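You operate a simulated robot arm through the tools that you are given. There is no shell and no other tool. Be economical: measure what you need, move in short steps, check, and stop when the job is done.

Carry out the task below with a simulated robot arm. There is one attempt and no reset: what you move stays moved.

TASK
Turn the gap knob to 3 mm.

It is judged by the outcome, as a careful person would: the job done as asked, and still so three seconds after it is handed in. It fails if anything else is knocked over, pushed out of place, dropped, spilled or broken.

THE ROBOT
A 7-joint arm with a two-finger parallel gripper, fixed in place. Base frame: the origin is at the foot of the arm, x ahead of it, y to its left, z up. Lengths are in cm, angles in rad, forces in N, time in s.
Its first joint turns from -1.152 to 1.152 rad. Payload 2.5 kg.
Tool frame: the origin (TCP) lies between the finger pads and is the grasp point; the fingertips stand 2.3 cm ahead of it; z points along the fingers, y is the line along which they close. The gripper opens to 9.4 cm. The fingers are 3.8 cm wide and 1 cm thick; the gripper's body (5.4 by 9.6 cm) begins 3.9 cm behind the TCP.
Orientation is that of the tool frame in the base frame, as a unit quaternion [x, y, z, w]. With the fingers straight down and closing along the base's y, the tool's x points along the base's -x, its y along +y and its z along -z.

THE INTERFACE
- The arm moves only by the tool arm_command. Its argument "motion" is a list of rows, each a list of 7 numbers: the shift along the base's x, y, z in units of 20 mm (1.0 is 20 mm), then the turn, a rotation vector about the base's x, y, z in units of 8 degrees (1.0 is 8 degrees), then the opening in per cent of the stroke, from 0 (shut) to 100 (fully open). In form: [[tx, ty, tz, wx, wy, wz, fingers], ...]. A call has 1 to 20 rows; each row shifts and turns the commanded pose from where the row before left it. A call with a number of a shift or a turn outside -1 to 1 is refused whole. A row lasts 0.2 s, in which the tool goes at most 5 cm and 0.15 rad; a call with a longer step from one row to the next is refused whole, and so is a gripper value outside its range. A pose out of reach is approached as far as the arm can. The call stops where the force on the tool passes 40 N (or 10 N more than at its start, if that is more) or the arm is blocked; 0.2 s more then pass. The fingers move at their own pace (about 10.8 cm/s each) and stop on an object; they squeeze with about 40 N. The grip force told is the motor's: it shows also when the fingers shut on nothing. Time passes only in rows, and 0.2 s behind the last, so rows that do not move let the fingers close. It gives the time, the measured TCP pose, the force on the tool (base axes), the opening and the grip force at its end, in the units of the frame above (readings bear some noise).
- Cameras (640 x 400 px; columns grow to the right, rows downward): "scene" is fixed at [12.58, -40.82, 56.32]; the picture's right is [0.78, -0.63, 0.00], its down [-0.25, -0.31, -0.92] and it looks along [0.57, 0.71, -0.40] (base axes); focal length 318 px, centre (320, 200). "wrist" rides on the gripper at [-3.9, 0, -4.4] in the tool frame; the picture's right is [0.00, -1.00, 0.00], its down [0.97, 0.00, -0.24] and it looks along [0.24, 0.00, 0.97] (tool axes); focal length 218 px, centre (320, 200).
- get_image(camera): a new picture of that camera. No time passes.
- point_at(camera, pixels): for up to 12 pixels [column, row] of the newest picture of that camera ("zoom" is the newest enlarged one), the place [x, y, z] in the base frame of the surface seen there, good to about 0.2 cm. No time passes.
- zoom(camera, box): a new picture of the part [left, top, right, bottom] of that camera's present view, enlarged. No time passes.
- job_done(): hands the job in; it is judged then, once.

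Work in short steps. Measure before you move; look again where a grasp or a placing could have gone wrong, and mend it. You have 60 turns and 26 pictures in all, the two below and enlarged ones among them. Open the gripper and draw the arm clear of the work before you hand the job in, unless the task says otherwise; then end with one line.

The tools are called after "Call:" by a JSON object that holds its "api" and its "payload". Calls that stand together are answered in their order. arm_command: Moves the arm, as the interface text tells. Its arguments: {"type":"object","properties":{"motion":{"type":"array"}},"required":["motion"]} The other tools are called the same way: get_image (camera) takes a picture; point_at (camera, pixels) gives the place of the surface under pixels of a picture; zoom (camera, box) takes an enlarged picture of a part of a camera's view; job_done () hands the job in.

At the start:

```text
clock: 0.0
tool_pos: [36.07, 20.9, 37.37]
ee_rot: [0.0, 1.0, 0.0, 0.0]
ft_force: [-0.1, -0.2, 0.3]
finger_gap: 9.42
grasp_force: 0.0
```

scene: 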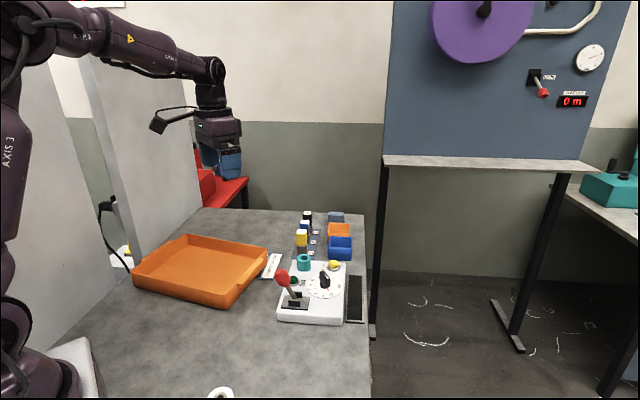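
wrist: 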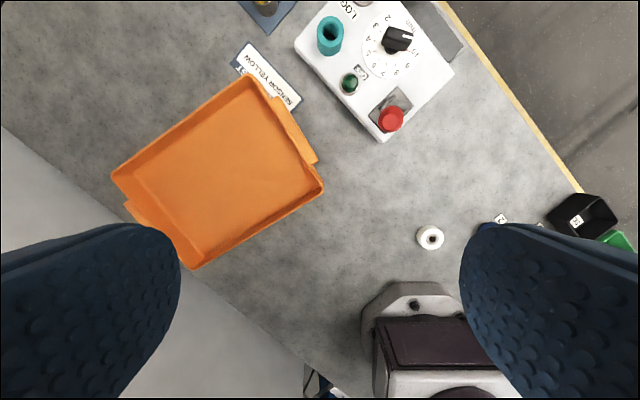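

The control box with a dial knob is at about (324,280) in the scene picture and (397,40) in the wrist picture. I zoom in on both.

Call:
{"api": "zoom", "payload": {"camera": "scene", "box": [260, 240, 380, 330]}}

Call:
{"api": "zoom", "payload": {"camera": "wrist", "box": [290, 0, 460, 110]}}

```text
4.44 times, centred on (320, 285) of scene
```

zoom: 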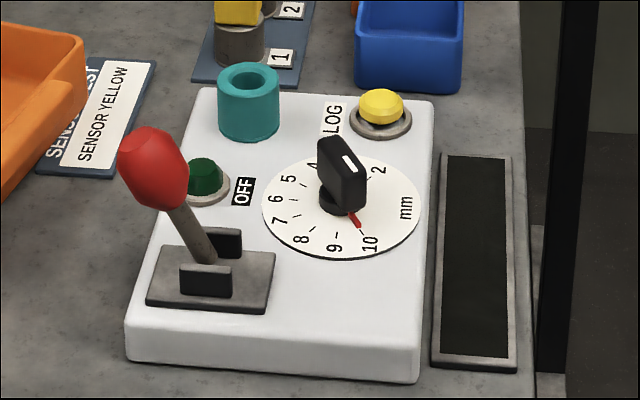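

```text
3.64 times, centred on (375, 55) of wrist
```

zoom: 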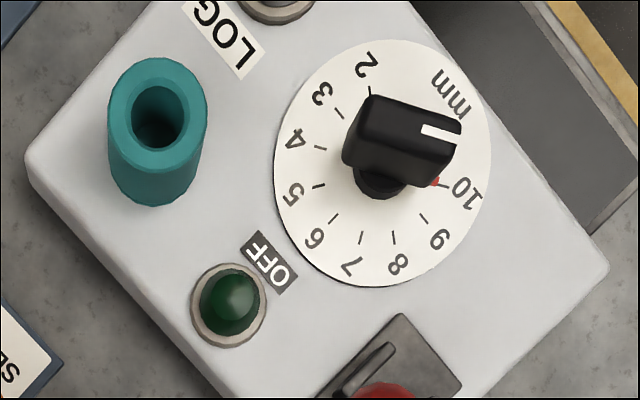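

I measure the knob, the dial marks and the neighbouring parts in the wrist zoom.

Call:
{"api": "point_at", "payload": {"camera": "zoom", "pixels": [[440, 133], [370, 130], [400, 125], [380, 185], [434, 182], [320, 148], [346, 113], [317, 187], [362, 238], [394, 238], [155, 80], [425, 218]]}}

Call:
{"api": "point_at", "payload": {"camera": "scene", "pixels": [[281, 278], [335, 265], [303, 257], [325, 274], [327, 280], [340, 248]]}}

```text
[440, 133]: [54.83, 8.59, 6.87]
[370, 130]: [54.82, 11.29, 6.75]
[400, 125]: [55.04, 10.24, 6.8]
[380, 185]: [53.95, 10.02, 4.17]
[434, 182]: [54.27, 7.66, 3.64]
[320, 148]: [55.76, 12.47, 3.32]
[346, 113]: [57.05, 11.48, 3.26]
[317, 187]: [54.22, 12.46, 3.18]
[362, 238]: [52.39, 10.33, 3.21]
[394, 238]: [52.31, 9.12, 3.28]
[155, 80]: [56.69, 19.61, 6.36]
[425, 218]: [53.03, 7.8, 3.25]
```

```text
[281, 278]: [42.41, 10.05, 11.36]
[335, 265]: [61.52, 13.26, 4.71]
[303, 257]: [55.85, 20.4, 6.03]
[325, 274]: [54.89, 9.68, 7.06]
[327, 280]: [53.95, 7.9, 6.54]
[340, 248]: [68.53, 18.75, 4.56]
```

The dial reads z≈3.2, below the stated work surface at 5.6, so I check the table height and box surface.

Call:
{"api": "get_image", "payload": {"camera": "scene"}}

Call:
{"api": "point_at", "payload": {"camera": "scene", "pixels": [[300, 360], [150, 340], [260, 320], [315, 310], [225, 392], [220, 220], [355, 300], [325, 274], [330, 252], [340, 240]]}}

Call:
{"api": "point_at", "payload": {"camera": "wrist", "pixels": [[360, 150], [430, 238], [320, 75], [340, 180], [550, 160], [417, 292], [350, 82], [391, 117], [440, 60]]}}

```text
21 pictures are left
```

scene: 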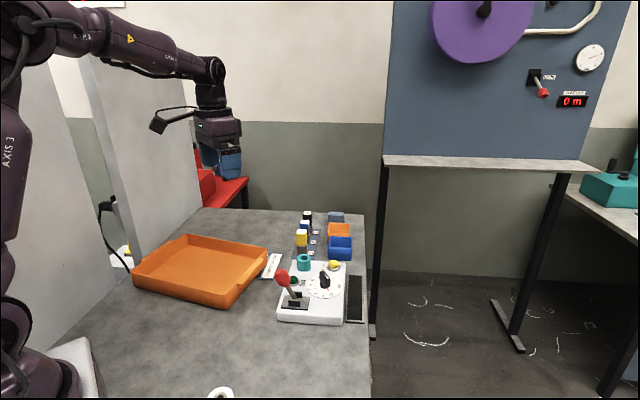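

```text
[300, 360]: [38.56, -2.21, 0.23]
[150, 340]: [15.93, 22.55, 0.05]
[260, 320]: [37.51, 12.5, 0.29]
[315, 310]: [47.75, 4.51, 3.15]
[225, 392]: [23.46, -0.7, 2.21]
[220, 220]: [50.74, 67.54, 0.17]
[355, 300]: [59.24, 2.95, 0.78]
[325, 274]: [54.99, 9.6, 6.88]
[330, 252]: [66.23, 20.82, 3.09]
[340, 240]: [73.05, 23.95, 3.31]
```

```text
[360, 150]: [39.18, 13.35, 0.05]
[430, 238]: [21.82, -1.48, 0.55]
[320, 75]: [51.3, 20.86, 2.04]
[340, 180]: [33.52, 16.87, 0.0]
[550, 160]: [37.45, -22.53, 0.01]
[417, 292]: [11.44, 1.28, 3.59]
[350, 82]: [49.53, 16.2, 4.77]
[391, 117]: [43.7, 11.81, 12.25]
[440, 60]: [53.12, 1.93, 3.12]
```

Table reads z≈0 in both cameras (the 5.6 figure disagrees), so I'll approach cautiously. The dial centre is about (54.9, 9.9). I move above it for a vertical look.

Call:
{"api": "arm_command", "payload": {"motion": [[1, -0.78, -0.8, 0, 0, 0, 100], [1, -0.78, -0.8, 0, 0, 0, 100], [1, -0.78, -0.8, 0, 0, 0, 100], [1, -0.78, -0.8, 0, 0, 0, 100], [1, -0.78, -0.8, 0, 0, 0, 100], [1, -0.78, -0.8, 0, 0, 0, 100], [1, -0.78, -0.8, 0, 0, 0, 100], [0, 0, 0, 0, 0, 0, 100]]}}

Call:
{"api": "get_image", "payload": {"camera": "wrist"}}

```text
clock: 1.8
tool_pos: [49.98, 9.96, 26.02]
ee_rot: [0.0, 1.0, 0.0, 0.0]
ft_force: [-0.2, 0.2, -0.8]
finger_gap: 9.4
grasp_force: 0.0
```

```text
20 pictures are left
```

wrist: 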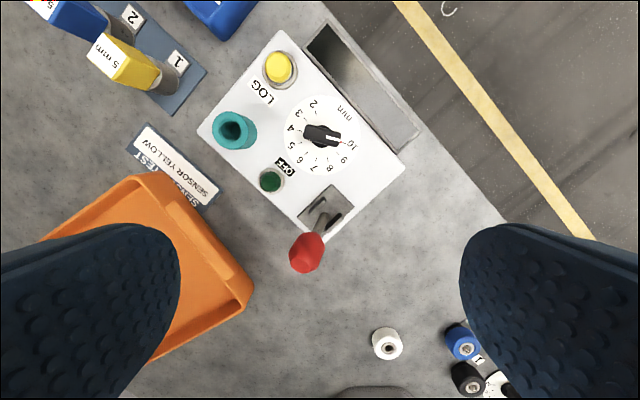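

Call:
{"api": "zoom", "payload": {"camera": "wrist", "box": [270, 85, 376, 185]}}

```text
4.00 times, centred on (323, 135) of wrist
```

zoom: 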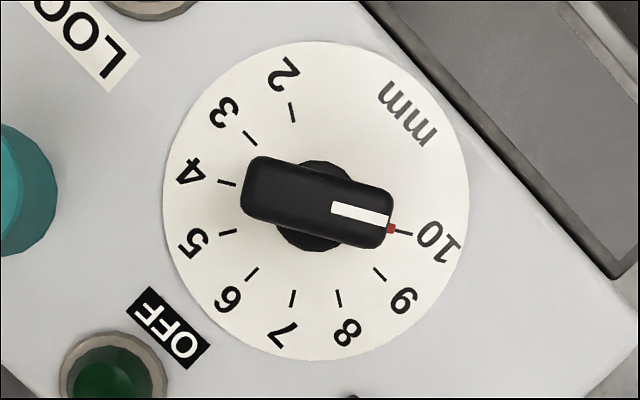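

The pointer is at 10; ticks are 30° apart, and going to 3 is 210° clockwise seen from above. I measure knob and tick positions here.

Call:
{"api": "point_at", "payload": {"camera": "zoom", "pixels": [[250, 188], [318, 200], [384, 218], [328, 172], [310, 230], [402, 233], [227, 183], [250, 138], [379, 273], [318, 246], [293, 112], [339, 298]]}}

```text
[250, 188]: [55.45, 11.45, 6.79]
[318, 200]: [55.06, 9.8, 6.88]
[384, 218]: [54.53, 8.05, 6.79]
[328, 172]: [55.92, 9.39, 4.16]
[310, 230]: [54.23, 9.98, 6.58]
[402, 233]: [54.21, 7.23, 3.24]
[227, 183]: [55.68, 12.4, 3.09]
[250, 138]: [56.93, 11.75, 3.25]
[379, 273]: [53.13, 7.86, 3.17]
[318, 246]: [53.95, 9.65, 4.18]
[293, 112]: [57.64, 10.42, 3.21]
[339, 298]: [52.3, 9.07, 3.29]
```

I look at the gripper's protruding bracket in the scene view before planning the rotation.

Call:
{"api": "get_image", "payload": {"camera": "scene"}}

```text
18 pictures are left
```

scene: 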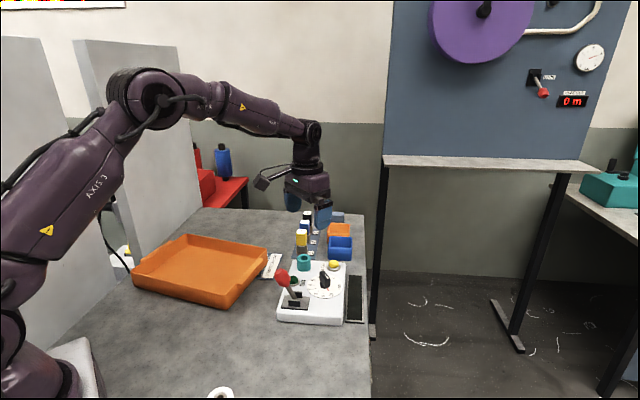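

Call:
{"api": "zoom", "payload": {"camera": "scene", "box": [240, 110, 368, 240]}}

Call:
{"api": "point_at", "payload": {"camera": "scene", "pixels": [[260, 184], [268, 181], [278, 174], [308, 190], [295, 200], [323, 215]]}}

```text
3.08 times, centred on (304, 175) of scene
```

zoom: 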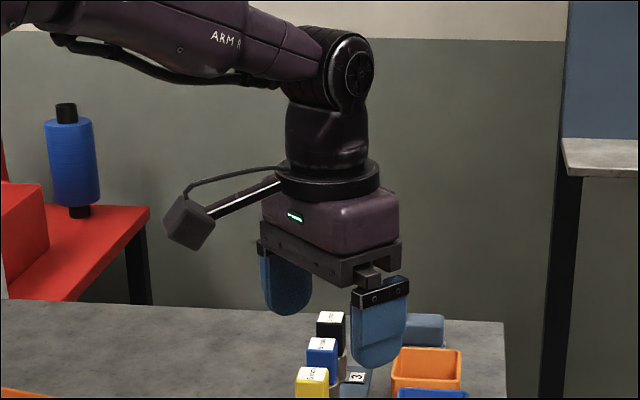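

```text
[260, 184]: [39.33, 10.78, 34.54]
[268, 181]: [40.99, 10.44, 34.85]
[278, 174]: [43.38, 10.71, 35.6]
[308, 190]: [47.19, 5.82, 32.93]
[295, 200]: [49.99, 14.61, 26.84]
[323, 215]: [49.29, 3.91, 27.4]
```

A bracket protrudes about 10.5 cm on the tool's +x side, ~7.6 cm above the TCP; gripping high (TCP ≈ 6.8) keeps it above the red ball (top ≈12.3). I centre over the knob (54.98, 9.79), turn +74.5° to close across the handle, and descend to z = 14.

Call:
{"api": "arm_command", "payload": {"motion": [[0.25, -0.0085, -0.6, 0, 0, 0.931, 48], [0.25, -0.0085, -0.6, 0, 0, 0.931, 48], [0.25, -0.0085, -0.6, 0, 0, 0.931, 48], [0.25, -0.0085, -0.6, 0, 0, 0.931, 48], [0.25, -0.0085, -0.6, 0, 0, 0.931, 48], [0.25, -0.0085, -0.6, 0, 0, 0.931, 48], [0.25, -0.0085, -0.6, 0, 0, 0.931, 48], [0.25, -0.0085, -0.6, 0, 0, 0.931, 48], [0.25, -0.0085, -0.6, 0, 0, 0.931, 48], [0.25, -0.0085, -0.6, 0, 0, 0.931, 48], [0, 0, 0, 0, 0, 0, 48]]}}

Call:
{"api": "get_image", "payload": {"camera": "wrist"}}

Call:
{"api": "zoom", "payload": {"camera": "scene", "box": [240, 190, 400, 330]}}

```text
clock: 4.2
tool_pos: [55.19, 9.71, 14.06]
ee_rot: [-0.606, 0.795, 0.0, 0.001]
ft_force: [-0.2, 0.3, 0.5]
finger_gap: 4.54
grasp_force: 0.1
```

```text
16 pictures are left
```

wrist: 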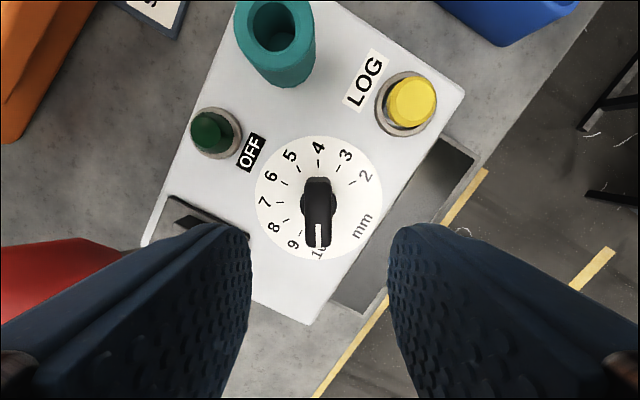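

```text
2.86 times, centred on (320, 260) of scene
```

zoom: 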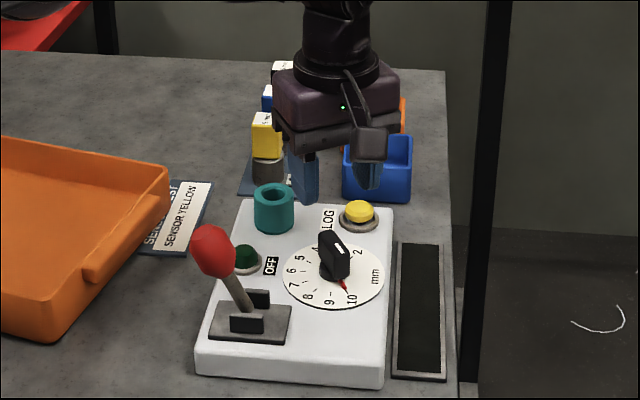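

The handle is aligned with the tool and centred between the fingers (column 317). I descend to TCP z ≈ 6.7.

Call:
{"api": "arm_command", "payload": {"motion": [[-0.07, 0.04, -0.6, 0, 0, 0, 48], [0, 0, -0.6, 0, 0, 0, 48], [0, 0, -0.6, 0, 0, 0, 48], [0, 0, -0.6, 0, 0, 0, 48], [0, 0, -0.5, 0, 0, 0, 48], [0, 0, -0.4, 0, 0, 0, 48], [0, 0, -0.35, 0, 0, 0, 48], [0, 0, 0, 0, 0, 0, 48]]}}

Call:
{"api": "get_image", "payload": {"camera": "wrist"}}

Call:
{"api": "zoom", "payload": {"camera": "scene", "box": [240, 200, 400, 330]}}

```text
clock: 6.0
tool_pos: [54.99, 9.81, 6.71]
ee_rot: [-0.605, 0.796, 0.0, 0.0]
ft_force: [-0.6, -0.1, -0.6]
finger_gap: 4.5
grasp_force: 0.2
```

```text
14 pictures are left
```

wrist: 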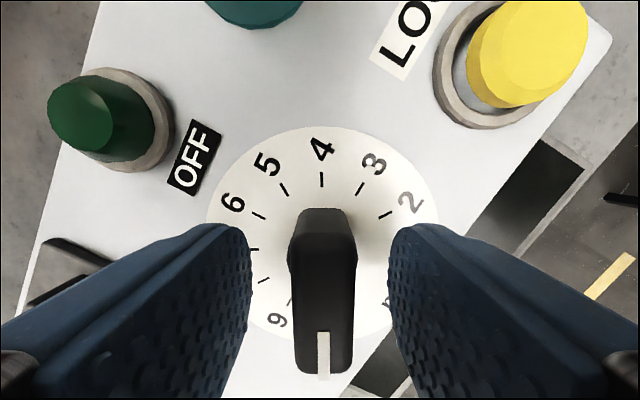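

```text
3.08 times, centred on (320, 265) of scene
```

zoom: 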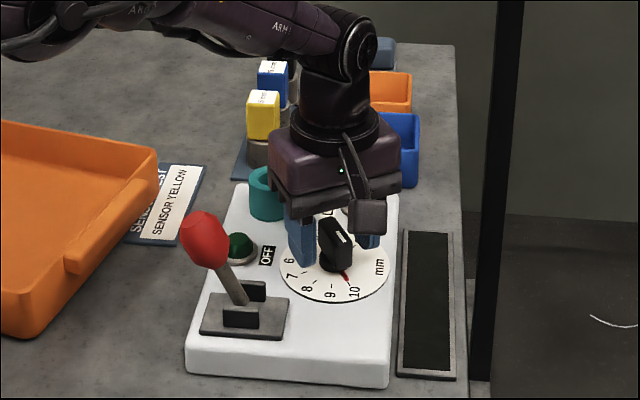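

The handle sits between the pads; I close on it.

Call:
{"api": "arm_command", "payload": {"motion": [[0, 0, 0, 0, 0, 0, 25], [0, 0, 0, 0, 0, 0, 10], [0, 0, 0, 0, 0, 0, 0], [0, 0, 0, 0, 0, 0, 0]]}}

```text
clock: 7.0
tool_pos: [55.0, 9.74, 6.69]
ee_rot: [-0.605, 0.796, -0.001, 0.001]
ft_force: [18.7, 0.4, -8.5]
finger_gap: 1.61
grasp_force: 45.0
```

Gripped (1.61 cm) with an 18.7 N sideways force; I ease the tool slightly in the direction of the push and begin turning a bit.

Call:
{"api": "arm_command", "payload": {"motion": [[0.05, 0, 0, 0, 0, 0, 0], [0, 0, 0, 0, 0, 0, 0]]}}

```text
clock: 7.6
tool_pos: [55.01, 9.7, 6.81]
ee_rot: [-0.605, 0.796, 0.001, 0.0]
ft_force: [0.6, -7.7, 0.7]
finger_gap: 1.61
grasp_force: 45.0
```

Force is now small. I turn clockwise 40° and check.

Call:
{"api": "arm_command", "payload": {"motion": [[0, 0, 0, 0, 0, -1, 0], [0, 0, 0, 0, 0, -1, 0], [0, 0, 0, 0, 0, -1, 0], [0, 0, 0, 0, 0, -1, 0], [0, 0, 0, 0, 0, -1, 0], [0, 0, 0, 0, 0, 0, 0]]}}

Call:
{"api": "get_image", "payload": {"camera": "wrist"}}

```text
clock: 9.0
tool_pos: [54.92, 9.81, 6.74]
ee_rot: [-0.295, 0.955, 0.0, -0.001]
ft_force: [-18.4, -15.3, 17.1]
finger_gap: 1.6
grasp_force: 44.5
```

```text
12 pictures are left
```

wrist: 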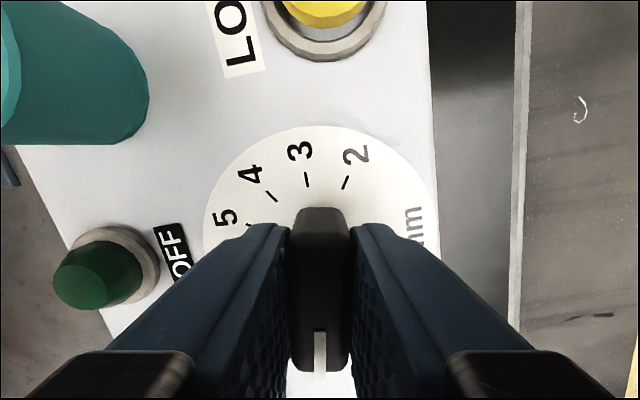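

The knob follows. I relieve the side force and continue 40° more; the bracket will then approach the ball side, so check.

Call:
{"api": "arm_command", "payload": {"motion": [[-0.05, -0.04, 0.03, 0, 0, 0, 0], [0, 0, 0, 0, 0, -0.9, 0], [0, 0, 0, 0, 0, -0.9, 0], [0, 0, 0, 0, 0, -0.9, 0], [0, 0, 0, 0, 0, -0.4, 0], [0, 0, 0, 0, 0, 0, 0]]}}

Call:
{"api": "zoom", "payload": {"camera": "scene", "box": [240, 200, 400, 330]}}

```text
clock: 10.4
tool_pos: [55.18, 9.71, 6.77]
ee_rot: [-0.084, 0.996, 0.0, 0.002]
ft_force: [20.1, -6.5, -18.4]
finger_gap: 1.59
grasp_force: 45.3
```

```text
3.08 times, centred on (320, 265) of scene
```

zoom: 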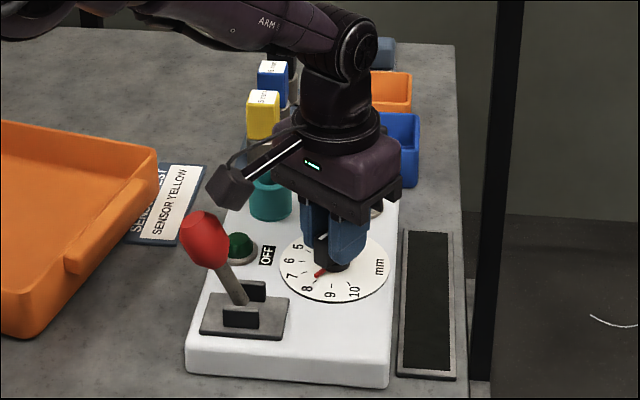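

The pointer is near 7.8. I measure the bracket's bottom and the ball's top to verify clearance.

Call:
{"api": "point_at", "payload": {"camera": "zoom", "pixels": [[235, 204], [215, 190], [228, 185], [245, 180], [200, 216], [205, 240], [222, 225]]}}

```text
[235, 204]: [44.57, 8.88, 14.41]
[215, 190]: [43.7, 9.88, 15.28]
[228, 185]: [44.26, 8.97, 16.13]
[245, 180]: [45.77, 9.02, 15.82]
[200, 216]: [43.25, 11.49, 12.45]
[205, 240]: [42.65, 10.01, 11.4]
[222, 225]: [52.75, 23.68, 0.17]
```

Clearance is about 1.9 cm. I continue with force relief.

Call:
{"api": "arm_command", "payload": {"motion": [[0.05, -0.02, -0.03, 0, 0, 0, 0], [0, 0, 0, 0, 0, -0.9, 0], [0, 0, 0, 0, 0, -0.9, 0], [0, 0, 0, 0, 0, -0.9, 0], [0, 0, 0, 0, 0, -0.9, 0], [0, 0, 0, 0, 0, 0, 0]]}}

```text
clock: 11.8
tool_pos: [55.02, 9.83, 6.81]
ee_rot: [0.167, 0.986, 0.0, -0.001]
ft_force: [-8.2, -2.7, 3.9]
finger_gap: 1.58
grasp_force: 44.8
```

Yaw is about -19°; forces small. I continue 40°.

Call:
{"api": "arm_command", "payload": {"motion": [[-0.01, 0, 0, 0, 0, -1, 0], [0, 0, 0, 0, 0, -1, 0], [0, 0, 0, 0, 0, -1, 0], [0, 0, 0, 0, 0, -1, 0], [0, 0, 0, 0, 0, -1, 0], [0, 0, 0, 0, 0, 0, 0]]}}

```text
clock: 13.2
tool_pos: [55.03, 9.8, 6.73]
ee_rot: [0.494, 0.87, -0.001, 0.0]
ft_force: [-19.1, -3.1, 14.5]
finger_gap: 1.58
grasp_force: 44.8
```

Yaw about -59°. Relieve and continue 40°.

Call:
{"api": "arm_command", "payload": {"motion": [[-0.04, 0, 0.02, 0, 0, 0, 0], [0, 0, 0, 0, 0, -1, 0], [0, 0, 0, 0, 0, -1, 0], [0, 0, 0, 0, 0, -1, 0], [0, 0, 0, 0, 0, -1, 0], [0, 0, 0, 0, 0, -1, 0], [0, 0, 0, 0, 0, 0, 0]]}}

Call:
{"api": "zoom", "payload": {"camera": "scene", "box": [240, 200, 400, 330]}}

```text
clock: 14.8
tool_pos: [55.07, 9.79, 6.82]
ee_rot: [0.762, 0.648, 0.001, 0.001]
ft_force: [9.9, 6.7, -11.9]
finger_gap: 1.6
grasp_force: 45.4
```

```text
3.08 times, centred on (320, 265) of scene
```

zoom: 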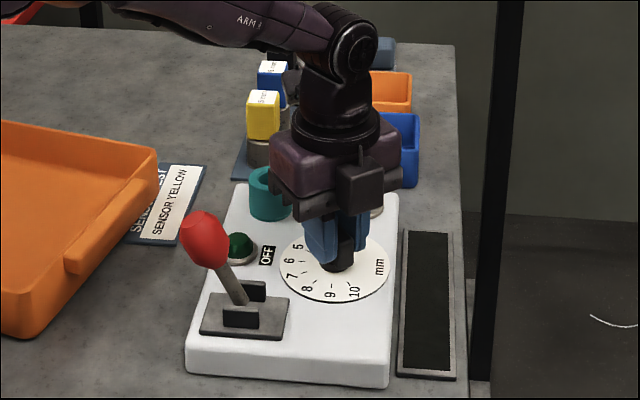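

Yaw -99.2°, i.e. pointer near 4.2. About 36° remain; I turn that.

Call:
{"api": "arm_command", "payload": {"motion": [[0.02, 0.015, -0.01, 0, 0, 0, 0], [0, 0, 0, 0, 0, -0.9, 0], [0, 0, 0, 0, 0, -0.9, 0], [0, 0, 0, 0, 0, -0.9, 0], [0, 0, 0, 0, 0, -0.9, 0], [0, 0, 0, 0, 0, -0.9, 0], [0, 0, 0, 0, 0, 0, 0], [0, 0, 0, 0, 0, 0, 0]]}}

Call:
{"api": "get_image", "payload": {"camera": "wrist"}}

```text
clock: 16.6
tool_pos: [55.12, 9.87, 6.84]
ee_rot: [0.924, 0.382, -0.001, 0.001]
ft_force: [-10.4, -3.0, 1.0]
finger_gap: 1.57
grasp_force: 44.8
```

```text
9 pictures are left
```

wrist: 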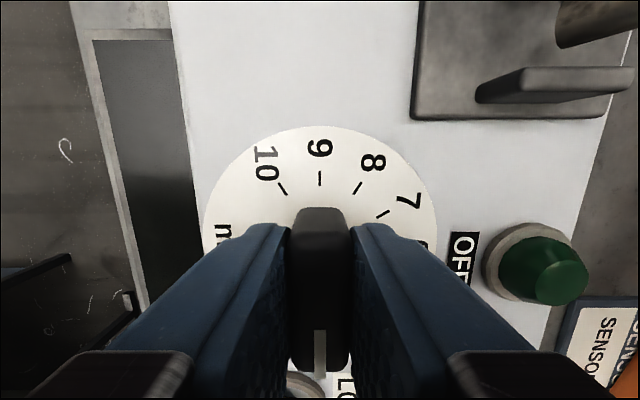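

The handle's back end lines up with the 9 tick, so the pointer is on 3. I open and rise straight up.

Call:
{"api": "arm_command", "payload": {"motion": [[0, 0, 0, 0, 0, 0, 48], [0, 0, 0, 0, 0, 0, 48], [0, 0, 0, 0, 0, 0, 48], [0, 0, 0.5, 0, 0, 0, 48], [0, 0, 1, 0, 0, 0, 48], [0, 0, 1, 0, 0, 0, 48], [0, 0, 1, 0, 0, 0, 48], [0, 0, 1, 0, 0, 0, 48], [0, 0, 1, 0, 0, 0, 48], [0, 0, 1, 0, 0, 0, 48], [0, 0, 0, 0, 0, 0, 48]]}}

Call:
{"api": "zoom", "payload": {"camera": "scene", "box": [260, 240, 380, 330]}}

Call:
{"api": "get_image", "payload": {"camera": "wrist"}}

```text
clock: 19.0
tool_pos: [54.99, 9.69, 19.78]
ee_rot: [0.924, 0.382, 0.0, 0.001]
ft_force: [-0.3, -0.4, -0.3]
finger_gap: 4.49
grasp_force: 0.0
```

```text
4.44 times, centred on (320, 285) of scene
```

zoom: 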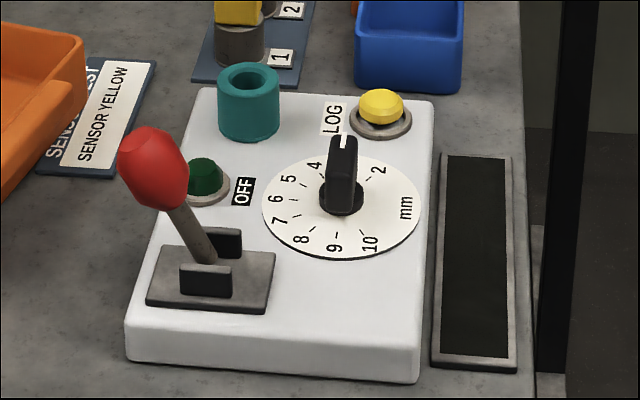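

```text
7 pictures are left
```

wrist: 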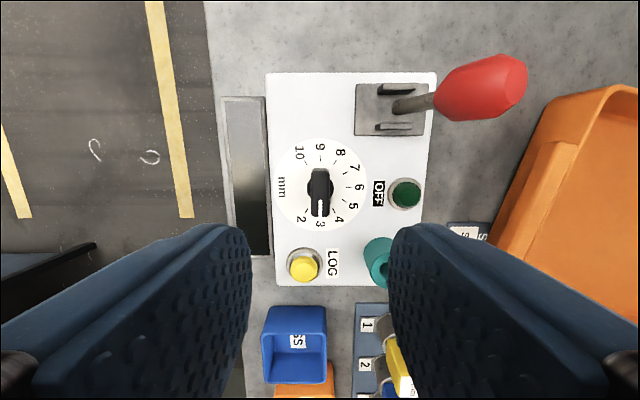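

Call:
{"api": "zoom", "payload": {"camera": "wrist", "box": [270, 135, 370, 235]}}

```text
4.00 times, centred on (320, 185) of wrist
```

zoom: 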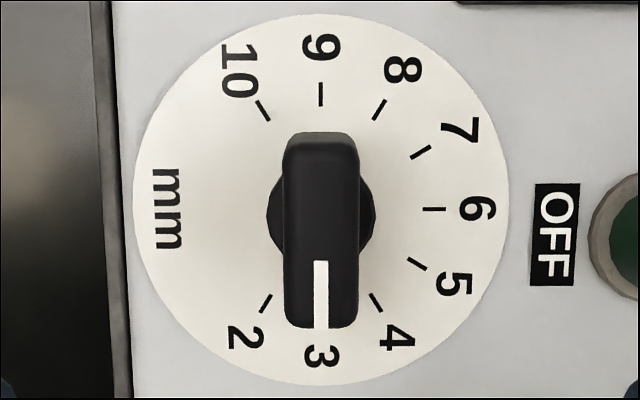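

The white mark points straight at 3, everything else is in place, and the arm is 13 cm above the knob. I open fully, move up a bit more and hand in.

Call:
{"api": "arm_command", "payload": {"motion": [[0, 0, 1, 0, 0, 0, 100], [0, 0, 1, 0, 0, 0, 100], [-0.5, 0, 1, 0, 0, 0, 100], [0, 0, 0, 0, 0, 0, 100]]}}

Call:
{"api": "job_done", "payload": {}}

```text
clock: 20.0
tool_pos: [54.07, 9.65, 25.94]
ee_rot: [0.924, 0.382, 0.0, 0.001]
ft_force: [0.3, -0.2, 0.1]
finger_gap: 9.37
grasp_force: 0.1
```

```text
The job is handed in.
```

The gap knob now points at 3 mm (it was at 10). In the last pictures nothing else had moved, and the arm is clear with the gripper open.
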